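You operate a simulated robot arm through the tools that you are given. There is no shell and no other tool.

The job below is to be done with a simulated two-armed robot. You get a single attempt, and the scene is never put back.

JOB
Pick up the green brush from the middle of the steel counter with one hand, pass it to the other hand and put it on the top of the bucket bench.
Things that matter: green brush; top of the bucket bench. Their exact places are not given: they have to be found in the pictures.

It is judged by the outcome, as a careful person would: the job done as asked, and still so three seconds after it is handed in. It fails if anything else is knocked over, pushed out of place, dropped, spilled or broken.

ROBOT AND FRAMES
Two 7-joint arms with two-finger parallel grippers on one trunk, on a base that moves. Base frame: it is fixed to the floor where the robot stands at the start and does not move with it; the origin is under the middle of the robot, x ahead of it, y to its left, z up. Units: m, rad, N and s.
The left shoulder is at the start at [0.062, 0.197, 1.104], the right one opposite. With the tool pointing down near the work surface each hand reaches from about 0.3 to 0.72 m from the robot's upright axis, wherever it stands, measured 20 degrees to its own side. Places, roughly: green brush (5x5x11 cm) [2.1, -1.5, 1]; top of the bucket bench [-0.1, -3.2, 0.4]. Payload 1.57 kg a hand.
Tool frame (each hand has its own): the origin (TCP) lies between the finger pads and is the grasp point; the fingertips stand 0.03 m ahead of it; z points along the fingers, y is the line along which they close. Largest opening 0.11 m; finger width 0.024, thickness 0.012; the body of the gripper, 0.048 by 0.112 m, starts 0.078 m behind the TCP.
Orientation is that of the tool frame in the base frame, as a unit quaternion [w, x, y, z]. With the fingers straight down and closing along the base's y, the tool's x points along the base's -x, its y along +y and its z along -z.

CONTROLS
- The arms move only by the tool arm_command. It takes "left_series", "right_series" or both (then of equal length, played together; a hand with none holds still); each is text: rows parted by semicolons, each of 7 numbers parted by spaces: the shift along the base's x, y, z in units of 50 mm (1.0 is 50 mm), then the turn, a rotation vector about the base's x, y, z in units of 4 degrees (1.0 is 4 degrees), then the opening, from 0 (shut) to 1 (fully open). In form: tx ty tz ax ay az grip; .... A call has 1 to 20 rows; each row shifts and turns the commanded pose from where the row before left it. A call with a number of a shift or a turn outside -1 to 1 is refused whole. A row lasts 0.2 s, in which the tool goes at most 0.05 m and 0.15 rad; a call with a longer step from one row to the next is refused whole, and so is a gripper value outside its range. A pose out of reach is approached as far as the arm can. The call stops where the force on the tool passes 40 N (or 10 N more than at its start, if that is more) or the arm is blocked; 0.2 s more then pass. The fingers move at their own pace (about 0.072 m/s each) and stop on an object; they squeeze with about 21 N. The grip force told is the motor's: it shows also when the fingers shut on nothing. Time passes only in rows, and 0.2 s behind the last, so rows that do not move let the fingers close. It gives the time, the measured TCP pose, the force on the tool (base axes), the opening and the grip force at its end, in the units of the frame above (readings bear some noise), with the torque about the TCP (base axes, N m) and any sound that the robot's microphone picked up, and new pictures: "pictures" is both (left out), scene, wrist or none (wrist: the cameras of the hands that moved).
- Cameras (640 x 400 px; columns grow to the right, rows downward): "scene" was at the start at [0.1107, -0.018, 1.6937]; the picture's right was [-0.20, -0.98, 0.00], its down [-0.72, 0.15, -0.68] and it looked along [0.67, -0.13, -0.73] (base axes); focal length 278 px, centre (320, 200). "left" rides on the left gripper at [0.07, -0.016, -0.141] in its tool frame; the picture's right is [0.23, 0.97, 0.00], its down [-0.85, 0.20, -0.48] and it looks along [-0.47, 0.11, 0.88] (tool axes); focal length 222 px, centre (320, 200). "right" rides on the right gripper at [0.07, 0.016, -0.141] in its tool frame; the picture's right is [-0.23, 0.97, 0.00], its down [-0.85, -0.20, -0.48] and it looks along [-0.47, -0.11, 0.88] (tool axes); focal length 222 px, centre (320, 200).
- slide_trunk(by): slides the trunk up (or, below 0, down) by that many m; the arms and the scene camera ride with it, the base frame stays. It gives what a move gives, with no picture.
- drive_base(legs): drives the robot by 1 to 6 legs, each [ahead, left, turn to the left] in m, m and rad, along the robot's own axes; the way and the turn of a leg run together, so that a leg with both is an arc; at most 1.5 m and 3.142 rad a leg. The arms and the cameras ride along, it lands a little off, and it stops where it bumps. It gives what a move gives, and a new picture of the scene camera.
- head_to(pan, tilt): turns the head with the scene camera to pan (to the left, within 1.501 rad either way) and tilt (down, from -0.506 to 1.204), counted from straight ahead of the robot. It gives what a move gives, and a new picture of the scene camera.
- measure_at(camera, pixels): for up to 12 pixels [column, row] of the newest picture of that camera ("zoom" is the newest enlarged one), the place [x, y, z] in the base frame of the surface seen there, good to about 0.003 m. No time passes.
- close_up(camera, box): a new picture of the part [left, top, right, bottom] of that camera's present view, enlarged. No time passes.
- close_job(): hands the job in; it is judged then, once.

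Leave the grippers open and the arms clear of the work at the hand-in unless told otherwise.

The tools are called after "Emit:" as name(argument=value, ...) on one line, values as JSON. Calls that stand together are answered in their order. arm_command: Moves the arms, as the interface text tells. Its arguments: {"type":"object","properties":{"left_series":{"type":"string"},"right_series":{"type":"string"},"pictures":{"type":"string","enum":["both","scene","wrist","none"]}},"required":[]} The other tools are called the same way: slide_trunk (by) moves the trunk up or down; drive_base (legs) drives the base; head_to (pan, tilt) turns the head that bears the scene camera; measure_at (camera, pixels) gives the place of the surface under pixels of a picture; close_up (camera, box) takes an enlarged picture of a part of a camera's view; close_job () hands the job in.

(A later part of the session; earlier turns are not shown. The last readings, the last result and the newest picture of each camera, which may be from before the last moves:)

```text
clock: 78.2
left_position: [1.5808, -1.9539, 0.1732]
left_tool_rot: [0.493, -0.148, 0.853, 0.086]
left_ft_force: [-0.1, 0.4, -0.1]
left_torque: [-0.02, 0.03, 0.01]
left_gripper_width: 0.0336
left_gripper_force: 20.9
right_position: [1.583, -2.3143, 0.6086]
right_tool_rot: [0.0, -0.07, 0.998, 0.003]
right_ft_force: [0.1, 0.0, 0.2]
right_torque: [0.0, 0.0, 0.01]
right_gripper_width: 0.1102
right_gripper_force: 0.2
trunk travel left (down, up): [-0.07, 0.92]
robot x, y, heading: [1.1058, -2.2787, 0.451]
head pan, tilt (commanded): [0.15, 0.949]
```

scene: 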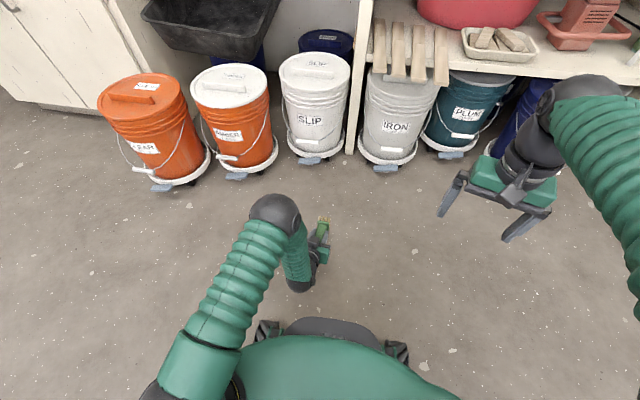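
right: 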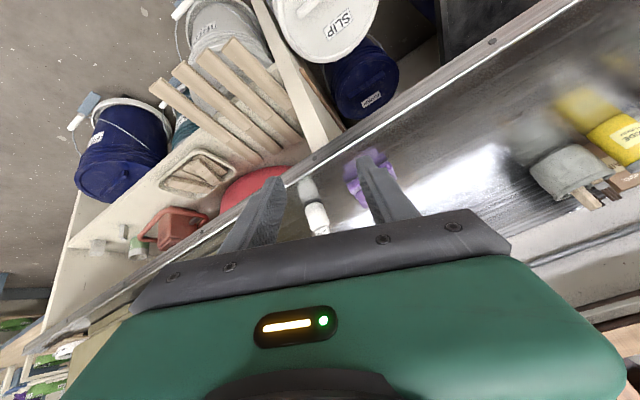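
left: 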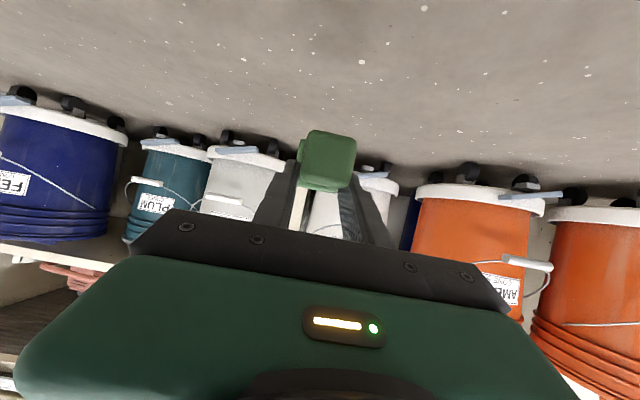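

The grip stays steady at 0.0336 m. I continue with the second half of the same motion.

Emit:
arm_command(left_series="-0.003 -0.06 0.08 0.02 -0.06 0 0; -0.006 -0.114 0.15 0.042 -0.118 0 0; -0.006 -0.114 0.15 0.042 -0.118 0 0; -0.006 -0.114 0.15 0.042 -0.118 0 0; -0.006 -0.114 0.15 0.042 -0.118 0 0; -0.006 -0.114 0.15 0.042 -0.118 0 0; -0.006 -0.114 0.15 0.042 -0.118 0 0; -0.006 -0.114 0.15 0.042 -0.118 0 0; -0.006 -0.114 0.15 0.042 -0.118 0 0; -0.006 -0.114 0.15 0.042 -0.118 0 0; -0.003 -0.06 0.08 0.02 -0.06 0 0; 0 0 0 0 0 0 0", pictures="both")

Emit:
close_up(camera="scene", box=[290, 200, 386, 260])

```text
clock: 80.8
left_position: [1.5781, -2.0126, 0.2485]
left_tool_rot: [0.53, -0.144, 0.83, 0.093]
left_ft_force: [0.7, -0.3, -0.9]
left_torque: [0.01, 0.02, 0.0]
left_gripper_width: 0.0334
left_gripper_force: 20.8
right_position: [1.5833, -2.3133, 0.6081]
right_tool_rot: [0.0, -0.069, 0.998, 0.005]
right_ft_force: [-0.3, -0.2, 0.1]
right_torque: [0.01, 0.0, -0.01]
right_gripper_width: 0.11
right_gripper_force: 0.0
trunk travel left (down, up): [-0.07, 0.92]
robot x, y, heading: [1.1012, -2.2806, 0.452]
head pan, tilt (commanded): [0.15, 0.949]
```

scene: 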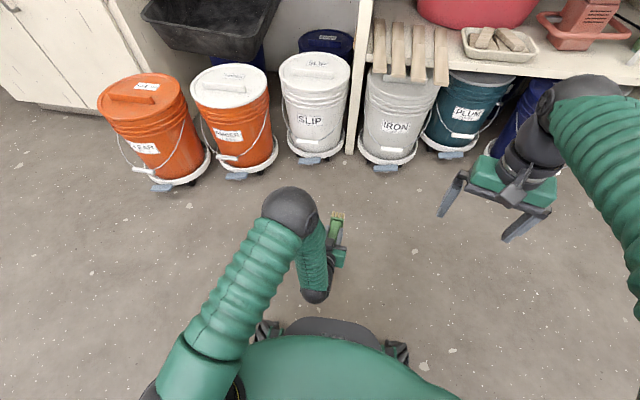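
left: 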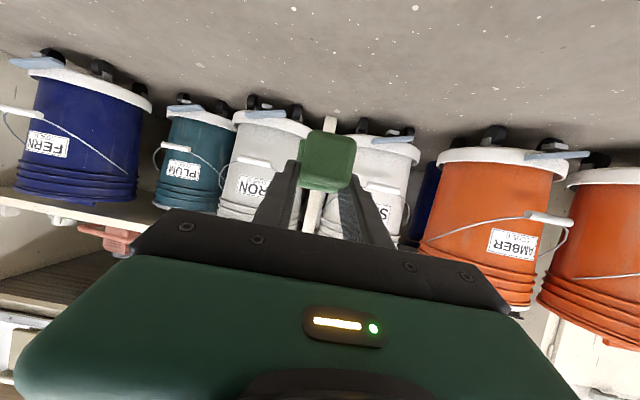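

```text
6.67 times, centred on (338, 230) of scene
```

zoom: 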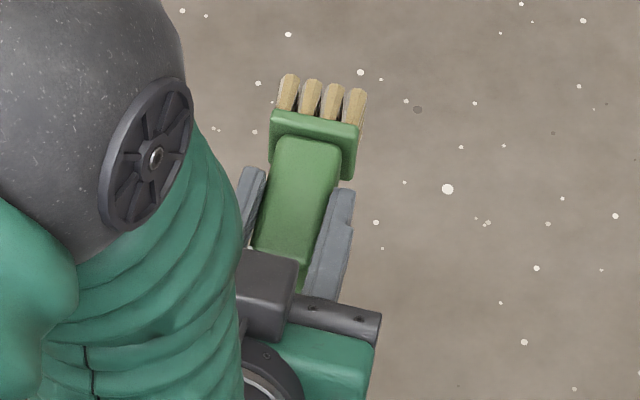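

Still firmly held. I measure the brush in this enlarged view: flange corners, bristle ends and handle top.

Emit:
measure_at(camera="zoom", pixels=[[275, 115], [352, 128], [314, 122], [290, 80], [356, 93], [322, 85], [313, 145], [300, 180], [285, 230], [350, 165], [332, 100]])

```text
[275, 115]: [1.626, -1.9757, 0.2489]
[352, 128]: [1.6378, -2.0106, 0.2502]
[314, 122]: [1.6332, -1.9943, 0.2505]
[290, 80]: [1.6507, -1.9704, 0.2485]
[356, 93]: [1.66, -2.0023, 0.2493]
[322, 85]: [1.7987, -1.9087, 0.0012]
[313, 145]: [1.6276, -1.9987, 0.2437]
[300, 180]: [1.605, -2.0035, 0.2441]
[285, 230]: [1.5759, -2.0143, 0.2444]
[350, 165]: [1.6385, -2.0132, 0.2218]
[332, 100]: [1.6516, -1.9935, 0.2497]
```

The brush is level at z ≈ 0.229, block centre near (1.6455, -1.9895). The right hand will come down over the block; I check the left elbow and forearm positions for clearance to the right wrist.

Emit:
measure_at(camera="zoom", pixels=[[155, 158], [185, 110], [230, 210], [235, 260], [120, 60], [265, 275], [340, 310], [345, 350], [180, 60]])

Emit:
measure_at(camera="scene", pixels=[[290, 200], [315, 215], [322, 245], [275, 205], [495, 180], [560, 95]])

```text
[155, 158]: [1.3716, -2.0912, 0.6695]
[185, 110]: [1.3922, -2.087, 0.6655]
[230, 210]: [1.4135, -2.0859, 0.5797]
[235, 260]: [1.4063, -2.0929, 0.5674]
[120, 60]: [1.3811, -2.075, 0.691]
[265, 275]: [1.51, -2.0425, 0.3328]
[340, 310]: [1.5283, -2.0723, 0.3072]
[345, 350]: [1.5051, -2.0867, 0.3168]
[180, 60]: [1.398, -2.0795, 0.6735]
```

```text
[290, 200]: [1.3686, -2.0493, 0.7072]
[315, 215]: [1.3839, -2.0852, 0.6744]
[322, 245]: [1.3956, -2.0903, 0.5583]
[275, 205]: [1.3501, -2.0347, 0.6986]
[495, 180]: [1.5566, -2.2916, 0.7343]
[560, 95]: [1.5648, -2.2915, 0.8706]
```

Clearances look fine (left elbow is 0.27 m from where the right wrist will be). The right hand now moves over the block at z ≈ 0.42, turning 11° to match the brush.

Emit:
arm_command(right_series="0.155 0.81 -0.47 0 0 0.35 1; 0.155 0.81 -0.47 0 0 0.35 1; 0.155 0.81 -0.47 0 0 0.35 1; 0.155 0.81 -0.47 0 0 0.35 0.9; 0.155 0.81 -0.47 0 0 0.35 0.8; 0.155 0.81 -0.47 0 0 0.35 0.8; 0.155 0.81 -0.47 0 0 0.35 0.8; 0.155 0.81 -0.47 0 0 0.35 0.8; 0 0 0 0 0 0 0.8", pictures="both")

```text
clock: 82.8
left_position: [1.5775, -2.0116, 0.2494]
left_tool_rot: [0.53, -0.145, 0.83, 0.093]
left_ft_force: [-0.2, -0.2, -0.6]
left_torque: [0.03, 0.06, 0.02]
left_gripper_width: 0.0333
left_gripper_force: 21.2
right_position: [1.6447, -1.9895, 0.4195]
right_tool_rot: [0.0, -0.166, 0.986, 0.004]
right_ft_force: [-1.0, -0.7, -0.4]
right_torque: [-0.03, -0.01, -0.01]
right_gripper_width: 0.088
right_gripper_force: 0.1
trunk travel left (down, up): [-0.07, 0.92]
robot x, y, heading: [1.105, -2.2821, 0.447]
head pan, tilt (commanded): [0.15, 0.949]
```

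scene: 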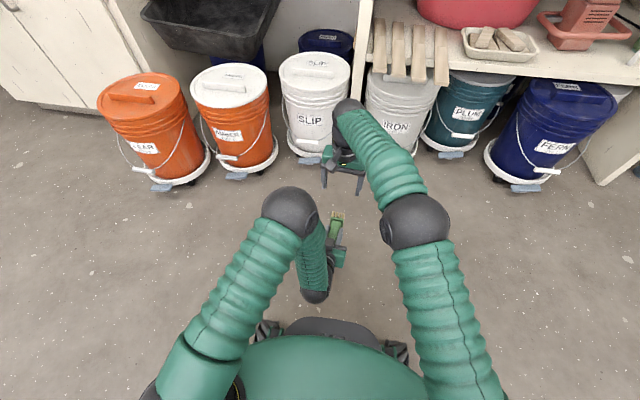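
right: 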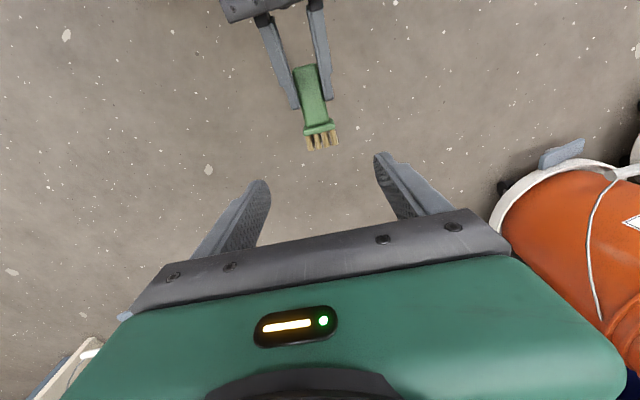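

The right hand is exactly above the block, well clear of the left arm; brush in the right camera at (322, 140), between the fingers. I descend 11 cm first and check.

Emit:
arm_command(right_series="0 0 -0.45 0 0 0 0.8; 0 0 -0.45 0 0 0 0.8; 0 0 -0.45 0 0 0 0.8; 0 0 -0.45 0 0 0 0.8; 0 0 -0.45 0 0 0 0.8; 0 0 0 0 0 0 0.8", pictures="both")

Emit:
close_up(camera="scene", box=[270, 130, 430, 260])

```text
clock: 84.2
left_position: [1.5778, -2.0116, 0.2478]
left_tool_rot: [0.531, -0.144, 0.83, 0.092]
left_ft_force: [-0.5, 0.2, 0.0]
left_torque: [0.03, 0.06, -0.01]
left_gripper_width: 0.0338
left_gripper_force: 20.5
right_position: [1.6475, -1.9894, 0.3096]
right_tool_rot: [0.0, -0.167, 0.986, 0.004]
right_ft_force: [-0.3, -0.1, 0.0]
right_torque: [0.01, 0.01, -0.03]
right_gripper_width: 0.0878
right_gripper_force: 0.0
trunk travel left (down, up): [-0.07, 0.92]
robot x, y, heading: [1.1021, -2.2759, 0.45]
head pan, tilt (commanded): [0.15, 0.949]
```

scene: 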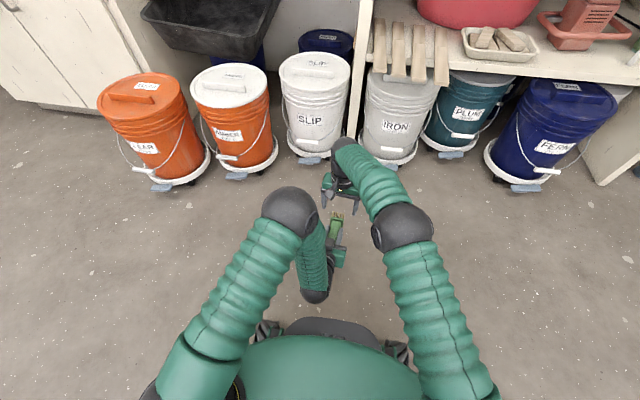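
right: 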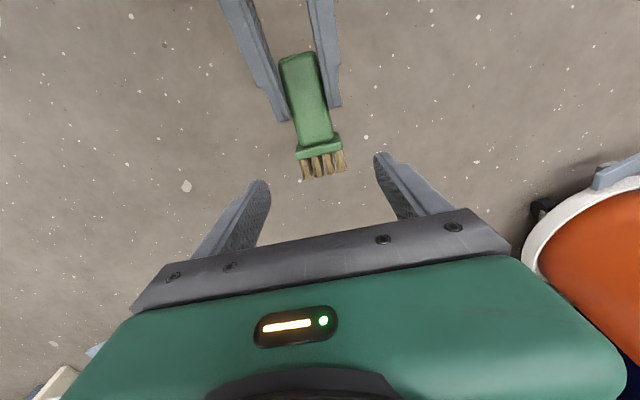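

```text
3.08 times, centred on (350, 195) of scene
```

zoom: 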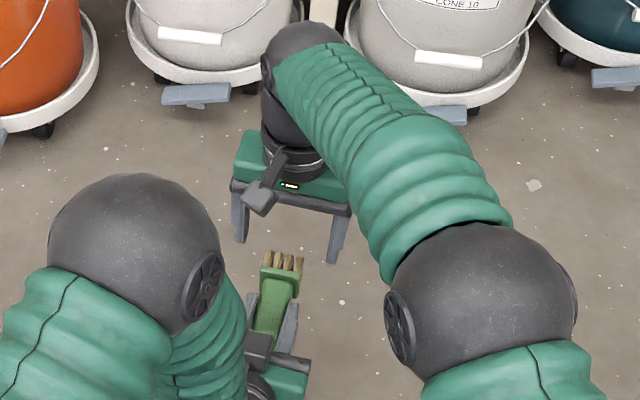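

The projected grip point falls on the block (pixel ≈ (321, 162)), between flange and bristle tips. I descend the last 6.7 cm slowly.

Emit:
arm_command(right_series="0 0 -0.266 0 0 0 0.8; 0 0 -0.266 0 0 0 0.8; 0 0 -0.266 0 0 0 0.8; 0 0 -0.266 0 0 0 0.8; 0 0 -0.266 0 0 0 0.8; 0 0 0 0 0 0 0.8", pictures="both")

Emit:
close_up(camera="left", box=[200, 80, 460, 242])

```text
clock: 85.6
left_position: [1.5777, -2.0114, 0.2481]
left_tool_rot: [0.529, -0.146, 0.831, 0.094]
left_ft_force: [-0.6, -0.2, -1.1]
left_torque: [0.03, 0.0, 0.0]
left_gripper_width: 0.0336
left_gripper_force: 21.0
right_position: [1.6467, -1.9902, 0.2403]
right_tool_rot: [0.0, -0.167, 0.986, 0.004]
right_ft_force: [-0.7, 0.8, 0.3]
right_torque: [0.03, -0.01, -0.01]
right_gripper_width: 0.088
right_gripper_force: 0.0
trunk travel left (down, up): [-0.07, 0.92]
robot x, y, heading: [1.1022, -2.2799, 0.452]
head pan, tilt (commanded): [0.15, 0.949]
```

scene: 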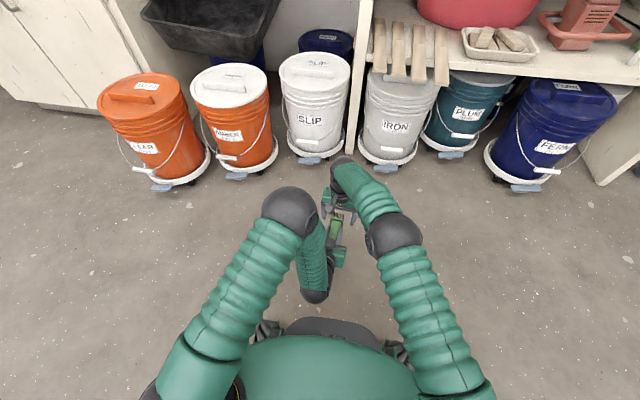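
right: 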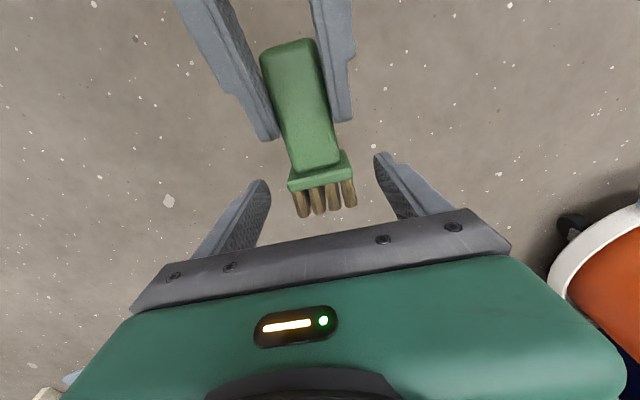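

```text
2.46 times, centred on (330, 161) of left
```

zoom: 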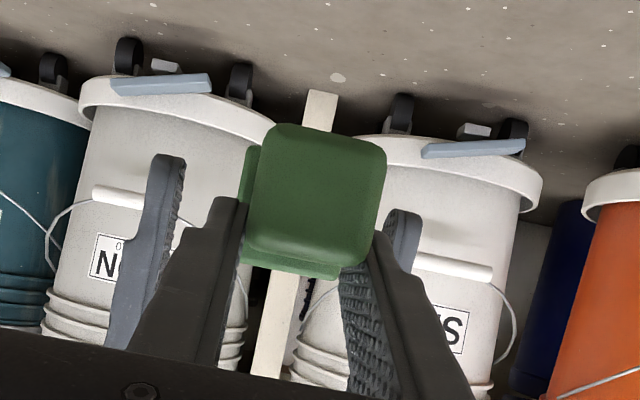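

Both fingers of the right hand straddle the block, tips about level with its underside. I close the right gripper on it while the left holds still.

Emit:
arm_command(right_series="0 0 0 0 0 0 0.5; 0 0 0 0 0 0 0.3; 0 0 0 0 0 0 0; 0 0 0 0 0 0 0; 0 0 0 0 0 0 0; 0 0 0 0 0 0 0; 0 0 0 0 0 0 0", pictures="wrist")

```text
clock: 87.2
left_position: [1.5775, -2.0124, 0.249]
left_tool_rot: [0.53, -0.144, 0.831, 0.092]
left_ft_force: [0.5, -12.8, 1.9]
left_torque: [-0.04, -0.03, -0.63]
left_gripper_width: 0.0337
left_gripper_force: 20.6
right_position: [1.6464, -1.9888, 0.2414]
right_tool_rot: [0.0, -0.167, 0.986, 0.004]
right_ft_force: [-0.1, 12.5, -1.4]
right_torque: [-0.01, -0.09, -0.26]
right_gripper_width: 0.0453
right_gripper_force: 21.1
trunk travel left (down, up): [-0.07, 0.92]
robot x, y, heading: [1.1035, -2.2819, 0.451]
head pan, tilt (commanded): [0.15, 0.949]
```

right: 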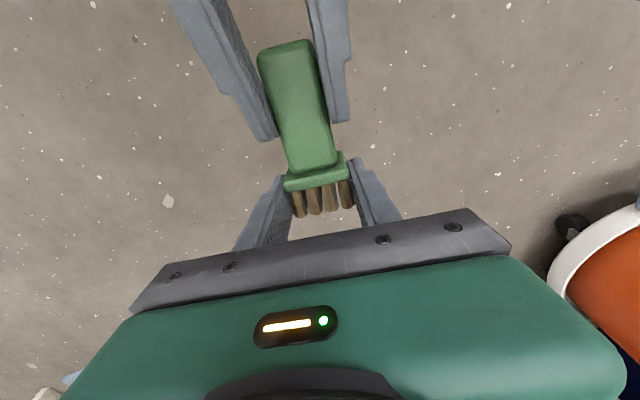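

Both hands hold it: right 0.045 m at 21 N. There is a 12.5 N sideways strain between the hands, so I nudge the right hand 1 mm along +y to relax it before releasing.

Emit:
arm_command(right_series="-0.007 0.02 0 0 0 0 0; 0 0 0 0 0 0 0", pictures="none")

```text
clock: 87.8
left_position: [1.5773, -2.0125, 0.248]
left_tool_rot: [0.53, -0.144, 0.831, 0.093]
left_ft_force: [-5.5, -13.4, 3.8]
left_torque: [-0.09, -0.19, -0.66]
left_gripper_width: 0.0335
left_gripper_force: 20.5
right_position: [1.6447, -1.9883, 0.2428]
right_tool_rot: [0.001, -0.166, 0.986, 0.004]
right_ft_force: [4.4, 14.2, -5.0]
right_torque: [0.12, -0.08, -0.16]
right_gripper_width: 0.0455
right_gripper_force: 22.0
trunk travel left (down, up): [-0.07, 0.92]
robot x, y, heading: [1.1047, -2.2764, 0.453]
head pan, tilt (commanded): [0.15, 0.949]
```

The strain barely changed and is small in travel (1–2 mm), so I simply release: the left gripper opens to about 6 cm while the right keeps squeezing.

Emit:
arm_command(left_series="0 0 0 0 0 0 0.35; 0 0 0 0 0 0 0.5; 0 0 0 0 0 0 0.6; 0 0 0 0 0 0 0.6; 0 0 0 0 0 0 0.6", right_series="0 0 0 0 0 0 0; 0 0 0 0 0 0 0; 0 0 0 0 0 0 0; 0 0 0 0 0 0 0; 0 0 0 0 0 0 0", pictures="wrist")

```text
clock: 89.0
left_position: [1.5772, -2.0121, 0.2473]
left_tool_rot: [0.531, -0.145, 0.83, 0.093]
left_ft_force: [0.4, -0.7, 0.2]
left_torque: [-0.02, -0.02, -0.04]
left_gripper_width: 0.0657
left_gripper_force: 0.0
right_position: [1.6455, -1.9884, 0.2419]
right_tool_rot: [0.001, -0.167, 0.986, 0.003]
right_ft_force: [0.2, -0.4, -0.2]
right_torque: [0.02, 0.0, -0.02]
right_gripper_width: 0.0456
right_gripper_force: 21.3
trunk travel left (down, up): [-0.07, 0.92]
robot x, y, heading: [1.1048, -2.2803, 0.455]
head pan, tilt (commanded): [0.15, 0.949]
```

right: 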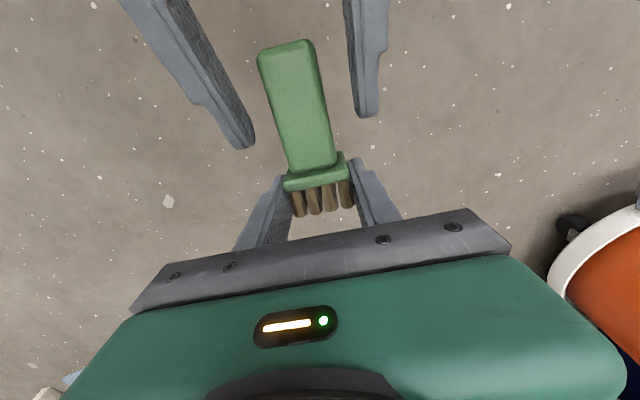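
left: 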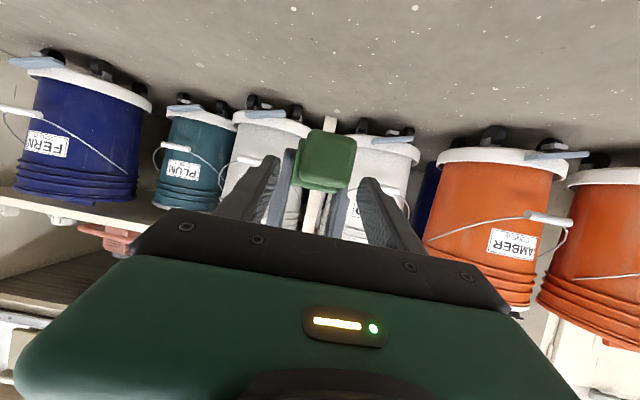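

The pass worked: left is open and free, right holds the brush at 0.0456 m, 21 N. I withdraw the left hand: straight down out of the way of the handle, then to the left, then up.

Emit:
arm_command(left_series="0 0 -0.4 0 0 0 0.6; 0 0 -0.4 0 0 0 0.6; 0 0 -0.4 0 0 0 0.6; 0 0 -0.4 0 0 0 0.6; -0.35 0.72 0 0 0 0 0.6; -0.35 0.72 0 0 0 0 0.6; -0.35 0.72 0 0 0 0 0.6; -0.35 0.72 0 0 0 0 0.6; -0.35 0.72 0 0 0 0 0.6; 0 0 0.7 0 0 0 0.8; 0 0 0.7 0 0 0 1; 0 0 0.7 0 0 0 1; 0 0 0.7 0 0 0 1; 0 0 0.7 0 0 0 1; 0 0 0.7 0 0 0 1", pictures="both")

```text
clock: 92.2
left_position: [1.4892, -1.8327, 0.3781]
left_tool_rot: [0.53, -0.145, 0.83, 0.093]
left_ft_force: [-0.4, 0.4, -1.3]
left_torque: [0.0, -0.03, -0.01]
left_gripper_width: 0.1101
left_gripper_force: 0.2
right_position: [1.6454, -1.9884, 0.2408]
right_tool_rot: [0.001, -0.166, 0.986, 0.003]
right_ft_force: [0.1, 0.1, -0.2]
right_torque: [-0.01, -0.07, 0.04]
right_gripper_width: 0.0456
right_gripper_force: 20.7
trunk travel left (down, up): [-0.07, 0.92]
robot x, y, heading: [1.1025, -2.2782, 0.449]
head pan, tilt (commanded): [0.15, 0.949]
```

scene: 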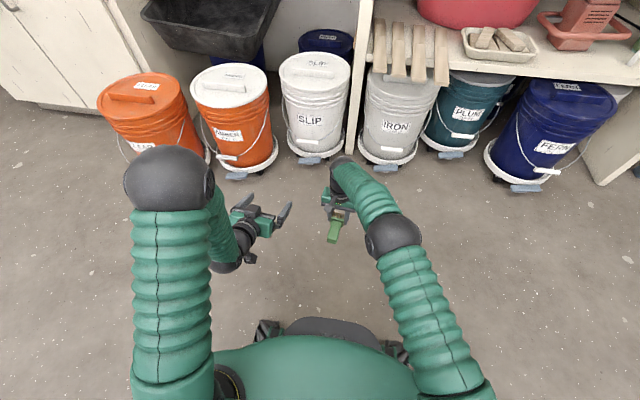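
left: 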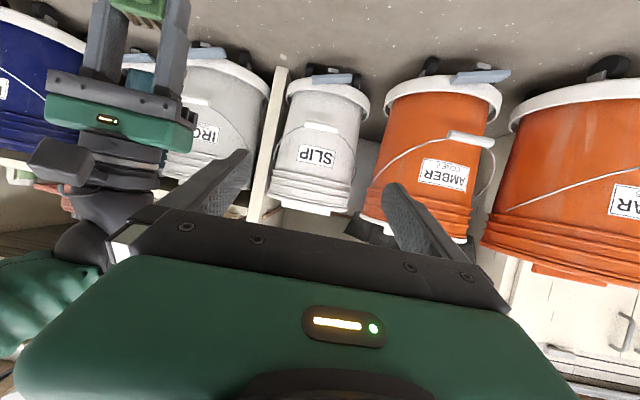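

The left hand is clear. Now I raise the trunk 0.45 m so the brush travels above bench height, and then turn around towards the bench in two quarter turns.

Emit:
slide_trunk(by=0.45)

Emit:
drive_base(legs=[[0, 0, -0.8]])

```text
refused: 0.45 is not a number from -0.4 to 0.4
```

```text
clock: 94.7
left_position: [1.6923, -2.2434, 0.3782]
left_tool_rot: [0.526, 0.189, 0.82, -0.122]
left_ft_force: [-1.0, 0.0, -0.5]
left_torque: [0.04, 0.01, 0.01]
left_gripper_width: 0.1098
left_gripper_force: 0.0
right_position: [1.6889, -2.4635, 0.2419]
right_tool_rot: [0.002, 0.229, 0.973, 0.003]
right_ft_force: [0.8, 0.0, -0.6]
right_torque: [-0.03, -0.03, 0.01]
right_gripper_width: 0.0454
right_gripper_force: 21.5
trunk travel left (down, up): [-0.07, 0.92]
robot x, y, heading: [1.1057, -2.2809, -0.344]
head pan, tilt (commanded): [0.15, 0.949]
```

scene: 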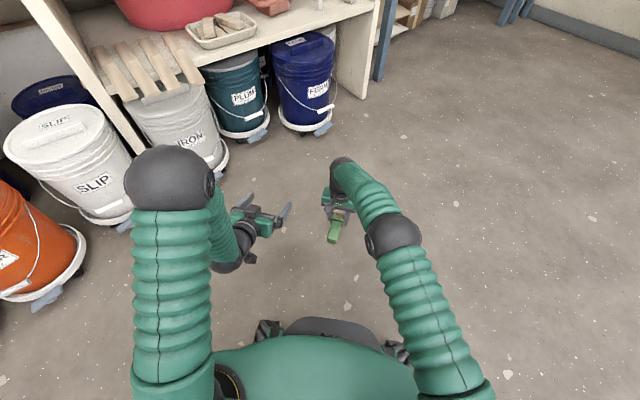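

The trunk step was too large and refused, but the turn was fine and the grip is steady. I raise the trunk by 0.4, then continue turning right towards the bench.

Emit:
slide_trunk(by=0.4)

Emit:
drive_base(legs=[[0, 0, -1.2], [0, 0, -1.15]])

Emit:
head_to(pan=0.0, tilt=0.5)

```text
clock: 98.5
left_position: [1.6917, -2.2435, 0.779]
left_tool_rot: [0.525, 0.189, 0.821, -0.121]
left_ft_force: [-0.2, 0.9, 0.3]
left_torque: [0.01, 0.03, 0.01]
left_gripper_width: 0.1099
left_gripper_force: 0.0
right_position: [1.6903, -2.4638, 0.6429]
right_tool_rot: [0.003, 0.229, 0.973, 0.003]
right_ft_force: [0.1, -0.2, -0.7]
right_torque: [0.0, -0.01, -0.04]
right_gripper_width: 0.0455
right_gripper_force: 20.7
trunk travel left (down, up): [-0.47, 0.52]
robot x, y, heading: [1.0985, -2.2816, -0.351]
head pan, tilt (commanded): [0.15, 0.949]
```

```text
clock: 104.8
left_position: [0.7085, -2.7198, 0.78]
left_tool_rot: [0.088, 0.831, 0.138, -0.532]
left_ft_force: [0.9, -0.1, 0.6]
left_torque: [0.0, 0.01, -0.01]
left_gripper_width: 0.11
left_gripper_force: 0.1
right_position: [0.5541, -2.5621, 0.6423]
right_tool_rot: [0.003, 0.987, 0.158, -0.001]
right_ft_force: [0.1, -1.1, -0.2]
right_torque: [0.02, 0.03, 0.02]
right_gripper_width: 0.0455
right_gripper_force: 21.2
trunk travel left (down, up): [-0.47, 0.52]
robot x, y, heading: [1.1032, -2.2802, -2.709]
head pan, tilt (commanded): [0.15, 0.949]
```

scene: 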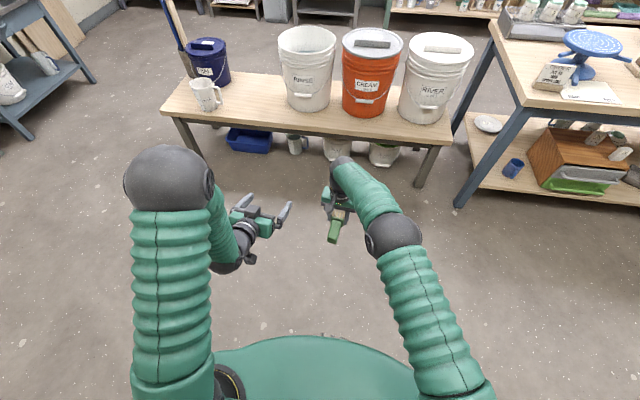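

```text
clock: 105.7
left_position: [0.7092, -2.7181, 0.7797]
left_tool_rot: [0.088, 0.83, 0.137, -0.533]
left_ft_force: [0.4, 0.2, 0.4]
left_torque: [-0.02, -0.02, -0.04]
left_gripper_width: 0.1101
left_gripper_force: 0.1
right_position: [0.5563, -2.5619, 0.6436]
right_tool_rot: [0.004, 0.987, 0.158, -0.003]
right_ft_force: [-0.6, -0.7, -0.6]
right_torque: [0.01, -0.01, -0.03]
right_gripper_width: 0.0456
right_gripper_force: 21.4
trunk travel left (down, up): [-0.47, 0.52]
robot x, y, heading: [1.1059, -2.2799, -2.708]
head pan, tilt (commanded): [0.0, 0.499]
```

scene: 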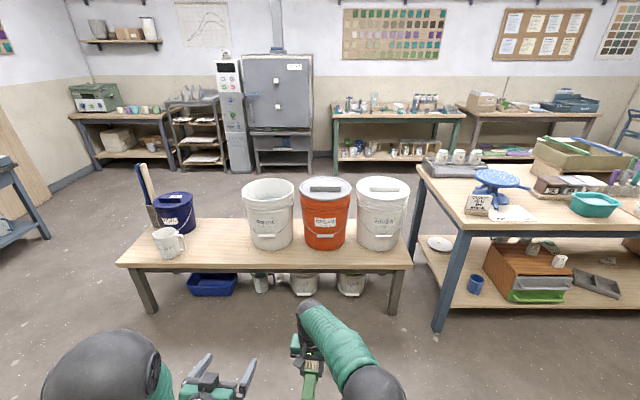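

The bench is in plain view. Between the mug/navy bucket and the white RINSE bucket there is a wide free stretch of top around (215, 245). I measure it and its neighbours.

Emit:
measure_at(camera="scene", pixels=[[215, 245], [215, 225], [215, 262], [130, 262], [400, 262], [185, 245], [170, 250], [245, 240], [270, 245], [250, 215], [290, 252], [325, 255]])

Emit:
close_up(camera="scene", box=[110, 160, 430, 360])

```text
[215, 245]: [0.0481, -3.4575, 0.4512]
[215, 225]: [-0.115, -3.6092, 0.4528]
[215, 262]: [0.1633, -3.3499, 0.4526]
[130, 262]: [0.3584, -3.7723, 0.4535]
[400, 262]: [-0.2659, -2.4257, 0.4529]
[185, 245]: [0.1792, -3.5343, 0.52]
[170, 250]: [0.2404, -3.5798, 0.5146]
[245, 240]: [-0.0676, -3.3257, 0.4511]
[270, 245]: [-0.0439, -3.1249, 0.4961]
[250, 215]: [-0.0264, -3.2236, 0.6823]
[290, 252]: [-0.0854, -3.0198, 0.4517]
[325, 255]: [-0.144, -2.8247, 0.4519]
```

```text
2.00 times, centred on (270, 260) of scene
```

zoom: 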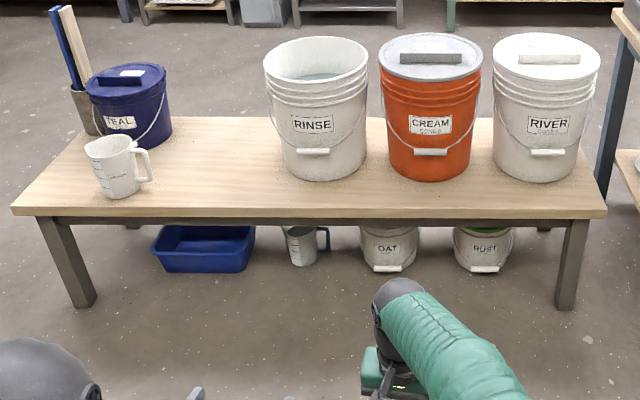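

The free stretch is about 0.36 m wide; I'll set the brush down near (0.014, -3.408), 16 cm inside the front edge. The left hand would pass over the mug, so I first raise it 0.3 m.

Emit:
arm_command(left_series="0 0 0.8 0 0 0 1; 0 0 0.8 0 0 0 1; 0 0 0.8 0 0 0 1; 0 0 0.8 0 0 0 1; 0 0 0.8 0 0 0 1; 0 0 0.8 0 0 0 1; 0 0 0.8 0 0 0 1; 0 0 0.4 0 0 0 1", pictures="scene")

```text
clock: 107.5
left_position: [0.71, -2.719, 1.0793]
left_tool_rot: [0.089, 0.83, 0.138, -0.532]
left_ft_force: [-0.9, 0.0, -0.5]
left_torque: [0.02, -0.02, -0.02]
left_gripper_width: 0.11
left_gripper_force: 0.0
right_position: [0.5557, -2.5624, 0.6435]
right_tool_rot: [0.004, 0.987, 0.158, -0.001]
right_ft_force: [-0.6, 0.5, -1.7]
right_torque: [-0.02, 0.01, 0.0]
right_gripper_width: 0.0456
right_gripper_force: 21.4
trunk travel left (down, up): [-0.47, 0.52]
robot x, y, heading: [1.1016, -2.2808, -2.71]
head pan, tilt (commanded): [0.0, 0.499]
```

scene: 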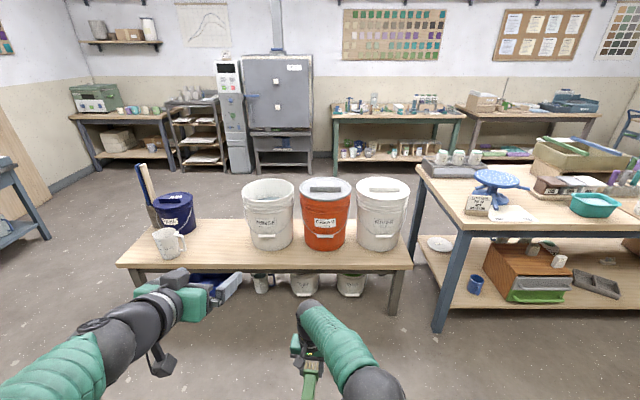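

The left hand is high and clear. Now I drive 0.54 m left and 0.55 m ahead, then look again before the last part.

Emit:
drive_base(legs=[[0, 0.54, 0], [0.55, 0, 0]])

```text
clock: 113.4
left_position: [0.4257, -3.434, 1.0797]
left_tool_rot: [0.086, 0.831, 0.133, -0.533]
left_ft_force: [0.3, -0.4, -0.3]
left_torque: [-0.01, 0.02, 0.02]
left_gripper_width: 0.1102
left_gripper_force: 0.0
right_position: [0.2742, -3.2761, 0.644]
right_tool_rot: [0.003, 0.988, 0.154, -0.002]
right_ft_force: [0.6, -0.4, -1.1]
right_torque: [-0.01, 0.02, 0.0]
right_gripper_width: 0.0455
right_gripper_force: 21.3
trunk travel left (down, up): [-0.47, 0.52]
robot x, y, heading: [0.8209, -2.9991, -2.715]
head pan, tilt (commanded): [0.0, 0.499]
```

scene: 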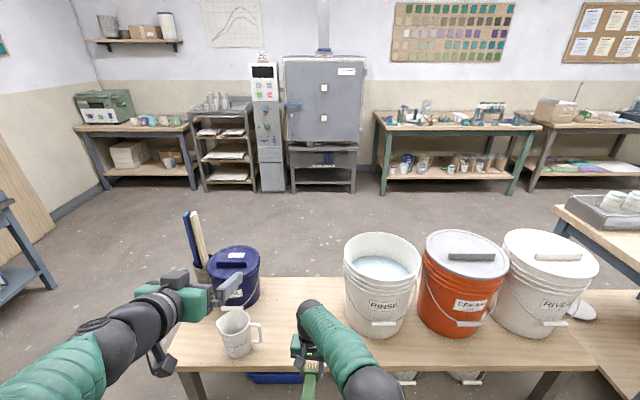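

The right hand is 0.29 m short of the target. I tilt the head down to verify the free spot and neighbours from here.

Emit:
head_to(pan=0.0, tilt=0.85)

Emit:
measure_at(camera="scene", pixels=[[270, 160], [285, 200], [240, 190], [262, 195], [345, 190], [350, 150], [280, 230], [235, 165], [310, 155], [380, 195]])

```text
clock: 114.2
left_position: [0.4284, -3.433, 1.0791]
left_tool_rot: [0.086, 0.831, 0.134, -0.534]
left_ft_force: [0.4, -0.4, -0.5]
left_torque: [-0.01, 0.0, -0.01]
left_gripper_width: 0.1099
left_gripper_force: 0.1
right_position: [0.2742, -3.2773, 0.644]
right_tool_rot: [0.004, 0.988, 0.154, -0.003]
right_ft_force: [-0.3, 0.0, -0.6]
right_torque: [-0.02, -0.02, 0.01]
right_gripper_width: 0.0456
right_gripper_force: 20.9
trunk travel left (down, up): [-0.47, 0.52]
robot x, y, heading: [0.8235, -2.9966, -2.718]
head pan, tilt (commanded): [0.0, 0.85]
```

scene: 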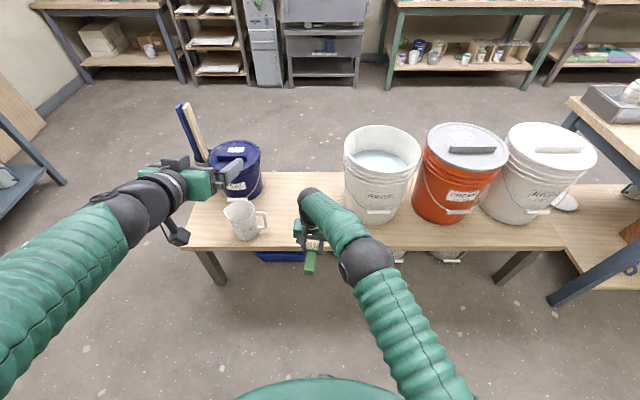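

```text
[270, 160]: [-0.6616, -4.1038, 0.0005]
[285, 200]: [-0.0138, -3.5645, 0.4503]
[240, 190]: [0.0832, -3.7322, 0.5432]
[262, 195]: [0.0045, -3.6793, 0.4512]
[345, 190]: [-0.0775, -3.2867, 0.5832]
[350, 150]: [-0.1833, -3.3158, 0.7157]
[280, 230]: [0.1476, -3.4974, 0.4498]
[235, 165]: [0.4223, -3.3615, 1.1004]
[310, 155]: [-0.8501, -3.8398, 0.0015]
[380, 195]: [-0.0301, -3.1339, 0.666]
```

Emit:
close_up(camera="scene", box=[180, 120, 420, 270])

Emit:
measure_at(camera="zoom", pixels=[[228, 262], [170, 270], [150, 215], [225, 190], [250, 185], [440, 165], [448, 240], [240, 335], [280, 250], [500, 250], [430, 105], [320, 345]])

```text
2.67 times, centred on (300, 195) of scene
```

zoom: 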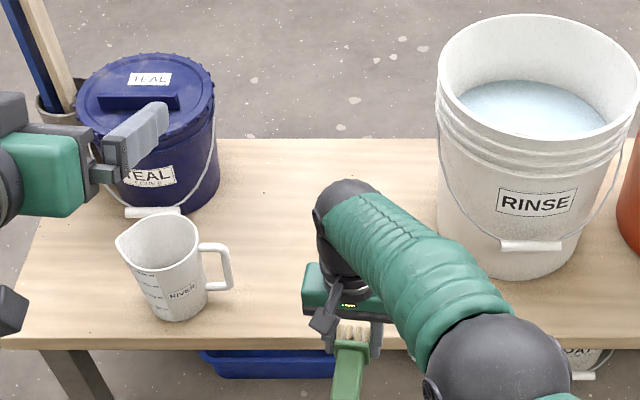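

```text
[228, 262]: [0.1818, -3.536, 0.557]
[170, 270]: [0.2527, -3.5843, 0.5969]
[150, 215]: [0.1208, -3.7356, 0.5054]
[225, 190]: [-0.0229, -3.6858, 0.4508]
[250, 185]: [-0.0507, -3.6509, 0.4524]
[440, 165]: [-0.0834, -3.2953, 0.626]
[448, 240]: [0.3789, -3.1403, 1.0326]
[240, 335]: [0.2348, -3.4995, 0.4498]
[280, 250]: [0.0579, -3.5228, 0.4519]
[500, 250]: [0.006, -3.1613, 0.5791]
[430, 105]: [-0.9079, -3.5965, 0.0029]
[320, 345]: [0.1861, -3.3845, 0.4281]
```

Mug handle is 0.19 m to one side and the RINSE bucket 0.15 m to the other of my lane. I shift 3 cm left and drive 0.29 m ahead, so the brush is over the free spot.

Emit:
drive_base(legs=[[0, 0.03, 0], [0.29, 0, 0]])

Emit:
close_up(camera="right", box=[0, 0, 640, 400])

```text
clock: 116.7
left_position: [0.1739, -3.5761, 1.0787]
left_tool_rot: [0.087, 0.832, 0.132, -0.532]
left_ft_force: [0.0, 0.3, 0.4]
left_torque: [-0.03, 0.03, 0.04]
left_gripper_width: 0.1098
left_gripper_force: 0.2
right_position: [0.0221, -3.4202, 0.6436]
right_tool_rot: [0.005, 0.988, 0.153, -0.002]
right_ft_force: [-1.3, -0.2, -0.3]
right_torque: [-0.03, 0.01, 0.03]
right_gripper_width: 0.0457
right_gripper_force: 21.0
trunk travel left (down, up): [-0.47, 0.52]
robot x, y, heading: [0.5703, -3.1416, -2.716]
head pan, tilt (commanded): [0.0, 0.85]
```

scene: 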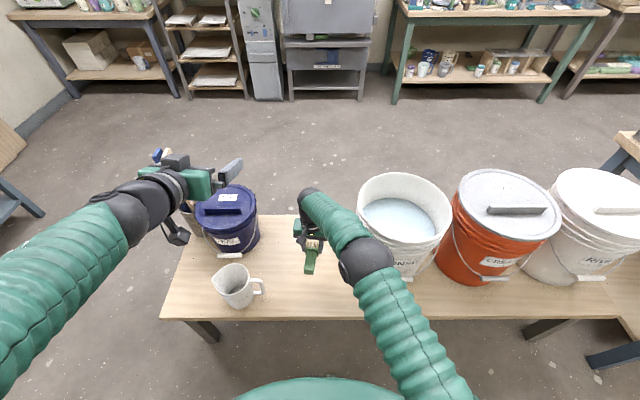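

```text
1.00 times, centred on (320, 200) of right (not enlarged: the box is as wide or as high as the picture)
```

zoom: 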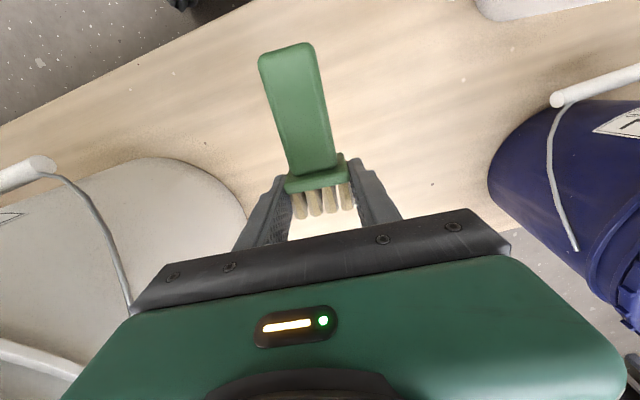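

The brush hangs over the free spot. Before lowering the trunk 16 cm, I check the right elbow and forearm height against the RINSE bucket's rim, and the left arm against the TEAL bucket and sticks.

Emit:
measure_at(camera="scene", pixels=[[366, 258], [385, 262], [335, 222], [360, 205], [370, 235], [310, 262], [312, 250], [230, 172], [157, 153], [228, 200], [180, 238], [308, 195]])

Emit:
close_up(camera="scene", box=[140, 140, 460, 340])

```text
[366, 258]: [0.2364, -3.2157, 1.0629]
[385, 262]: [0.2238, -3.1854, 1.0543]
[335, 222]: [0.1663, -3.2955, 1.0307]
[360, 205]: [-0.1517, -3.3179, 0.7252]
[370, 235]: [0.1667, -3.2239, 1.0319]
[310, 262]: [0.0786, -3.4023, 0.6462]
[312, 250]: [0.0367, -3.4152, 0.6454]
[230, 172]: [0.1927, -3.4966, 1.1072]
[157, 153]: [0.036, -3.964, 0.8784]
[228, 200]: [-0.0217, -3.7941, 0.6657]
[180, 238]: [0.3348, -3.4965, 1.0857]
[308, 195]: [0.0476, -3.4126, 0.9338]
```

```text
2.00 times, centred on (300, 240) of scene
```

zoom: 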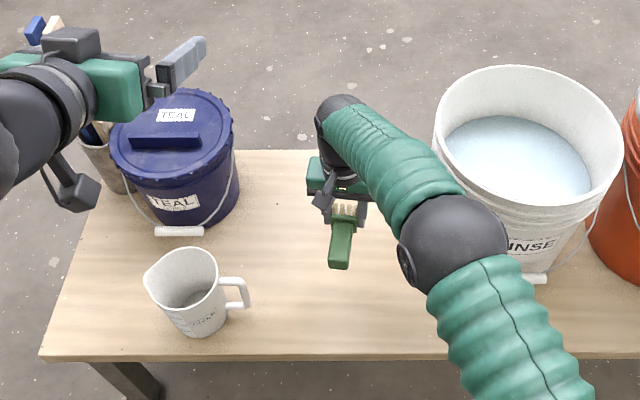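

Everything clears. I lower the trunk by 0.145 m, which should leave the brush about a centimetre above the bench top.

Emit:
slide_trunk(by=-0.145)

Emit:
close_up(camera="right", box=[0, 0, 640, 400])

Emit:
close_up(camera="scene", box=[180, 130, 420, 280])

```text
clock: 118.4
left_position: [0.1765, -3.5777, 0.9357]
left_tool_rot: [0.086, 0.831, 0.133, -0.534]
left_ft_force: [0.4, 0.0, 0.9]
left_torque: [0.0, -0.01, -0.01]
left_gripper_width: 0.1103
left_gripper_force: 0.0
right_position: [0.0238, -3.4213, 0.5002]
right_tool_rot: [0.004, 0.988, 0.154, -0.003]
right_ft_force: [0.3, 0.3, -1.4]
right_torque: [0.0, 0.02, 0.0]
right_gripper_width: 0.0459
right_gripper_force: 21.1
trunk travel left (down, up): [-0.325, 0.665]
robot x, y, heading: [0.5711, -3.1448, -2.72]
head pan, tilt (commanded): [0.0, 0.85]
```

```text
1.00 times, centred on (320, 200) of right (not enlarged: the box is as wide or as high as the picture)
```

zoom: 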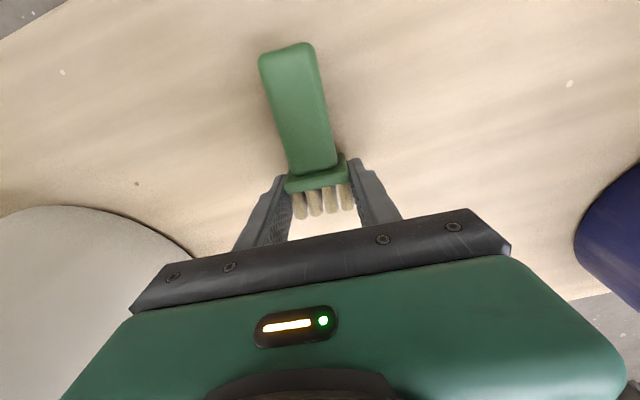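

```text
2.67 times, centred on (300, 205) of scene
```

zoom: 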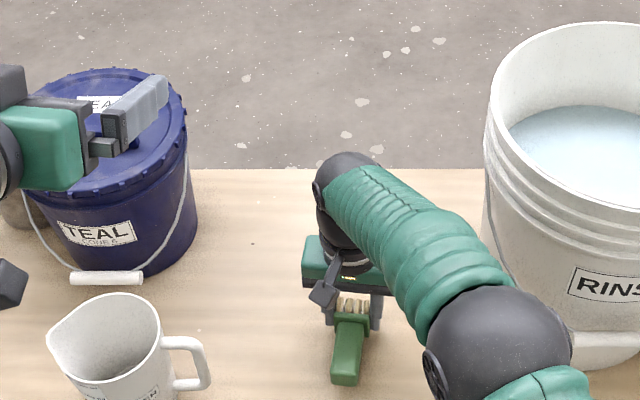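

About a centimetre to go. I lower in 2 mm steps and watch for the touch on the force reading.

Emit:
arm_command(right_series="0 0 -0.04 0 0 0 0; 0 0 -0.04 0 0 0 0; 0 0 -0.04 0 0 0 0; 0 0 -0.04 0 0 0 0; 0 0 0 0 0 0 0", pictures="wrist")

```text
clock: 119.6
left_position: [0.1765, -3.5771, 0.9355]
left_tool_rot: [0.086, 0.83, 0.132, -0.535]
left_ft_force: [-0.8, 1.0, -0.2]
left_torque: [0.02, 0.01, -0.02]
left_gripper_width: 0.1103
left_gripper_force: 0.2
right_position: [0.0241, -3.4205, 0.4922]
right_tool_rot: [0.004, 0.988, 0.153, -0.003]
right_ft_force: [0.3, 0.0, -0.7]
right_torque: [0.01, 0.02, -0.02]
right_gripper_width: 0.0458
right_gripper_force: 20.8
trunk travel left (down, up): [-0.325, 0.665]
robot x, y, heading: [0.5738, -3.1439, -2.723]
head pan, tilt (commanded): [0.0, 0.85]
```

right: 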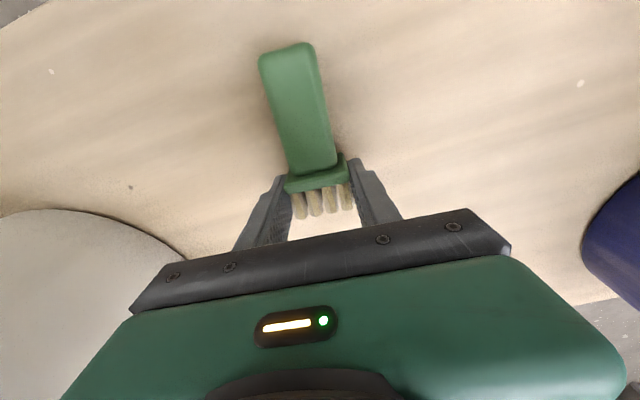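

No touch yet at z = 0.492. I go on in 1.5 mm steps.

Emit:
arm_command(right_series="0 0 -0.03 0 0 0 0; 0 0 -0.03 0 0 0 0; 0 0 0 0 0 0 0", pictures="none")

```text
clock: 120.4
left_position: [0.1765, -3.5782, 0.9343]
left_tool_rot: [0.085, 0.831, 0.132, -0.534]
left_ft_force: [-0.4, -0.1, -0.5]
left_torque: [-0.01, 0.02, -0.01]
left_gripper_width: 0.1102
left_gripper_force: 0.0
right_position: [0.0244, -3.4223, 0.4898]
right_tool_rot: [0.004, 0.988, 0.153, -0.004]
right_ft_force: [-0.1, -0.2, 3.4]
right_torque: [0.08, 0.04, 0.0]
right_gripper_width: 0.0451
right_gripper_force: 21.3
trunk travel left (down, up): [-0.325, 0.665]
robot x, y, heading: [0.5731, -3.1436, -2.716]
head pan, tilt (commanded): [0.0, 0.85]
```

Contact: 3.4 N upward at z = 0.490 – the brush rests on the bench. I open the right gripper and let it settle.

Emit:
arm_command(right_series="0 0 0 0 0 0 0.5; 0 0 0 0 0 0 0.6; 0 0 0 0 0 0 0.75; 0 0 0 0 0 0 0.75; 0 0 0 0 0 0 0.75", pictures="wrist")

```text
clock: 121.6
left_position: [0.1771, -3.5788, 0.9361]
left_tool_rot: [0.086, 0.83, 0.133, -0.534]
left_ft_force: [0.6, -0.1, 0.4]
left_torque: [-0.03, -0.01, -0.02]
left_gripper_width: 0.1101
left_gripper_force: 0.0
right_position: [0.0236, -3.4212, 0.4889]
right_tool_rot: [0.004, 0.988, 0.153, -0.003]
right_ft_force: [0.4, -0.1, 1.4]
right_torque: [0.03, 0.03, 0.02]
right_gripper_width: 0.0827
right_gripper_force: 0.1
trunk travel left (down, up): [-0.325, 0.665]
robot x, y, heading: [0.5756, -3.1449, -2.721]
head pan, tilt (commanded): [0.0, 0.85]
```

right: 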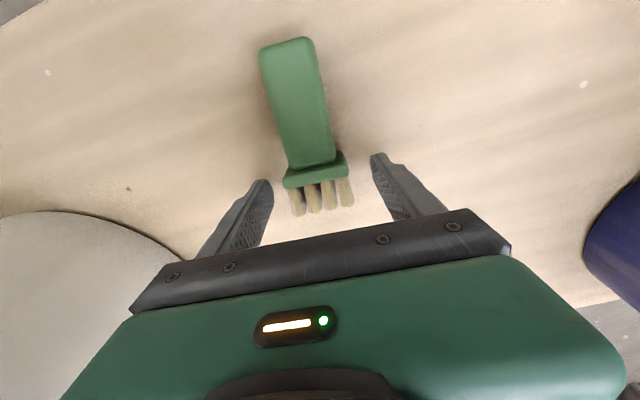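

The brush lies free on the bench between the open fingers. I lift the right hand straight up by about 16 cm, small steps first.

Emit:
arm_command(right_series="0 0 0.2 0 0 0 0.75; 0 0 0.3 0 0 0 0.75; 0 0 0.5 0 0 0 0.75; 0 0 0.7 0 0 0 0.75; 0 0 0.8 0 0 0 0.9; 0 0 0.8 0 0 0 1; 0 0 0 0 0 0 1", pictures="both")

```text
clock: 123.2
left_position: [0.1767, -3.5782, 0.935]
left_tool_rot: [0.086, 0.831, 0.133, -0.534]
left_ft_force: [0.4, -0.3, -0.1]
left_torque: [-0.01, 0.01, 0.01]
left_gripper_width: 0.11
left_gripper_force: 0.2
right_position: [0.024, -3.4224, 0.6533]
right_tool_rot: [0.003, 0.988, 0.153, -0.004]
right_ft_force: [-0.4, 0.1, 0.5]
right_torque: [-0.01, -0.02, 0.02]
right_gripper_width: 0.1099
right_gripper_force: 0.1
trunk travel left (down, up): [-0.325, 0.665]
robot x, y, heading: [0.5747, -3.1459, -2.714]
head pan, tilt (commanded): [0.0, 0.85]
```

scene: 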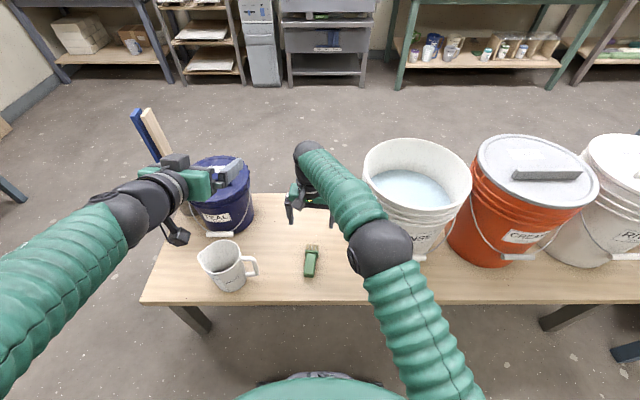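
right: 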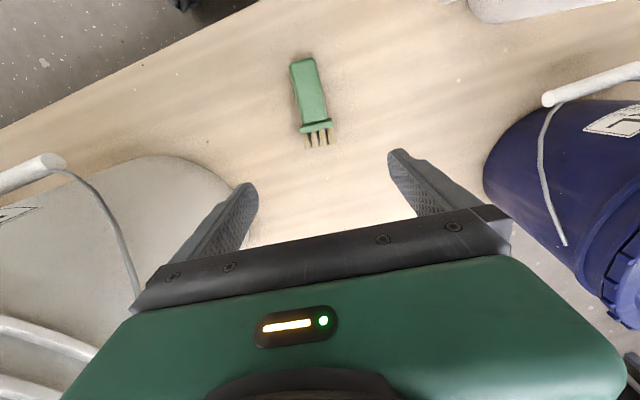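

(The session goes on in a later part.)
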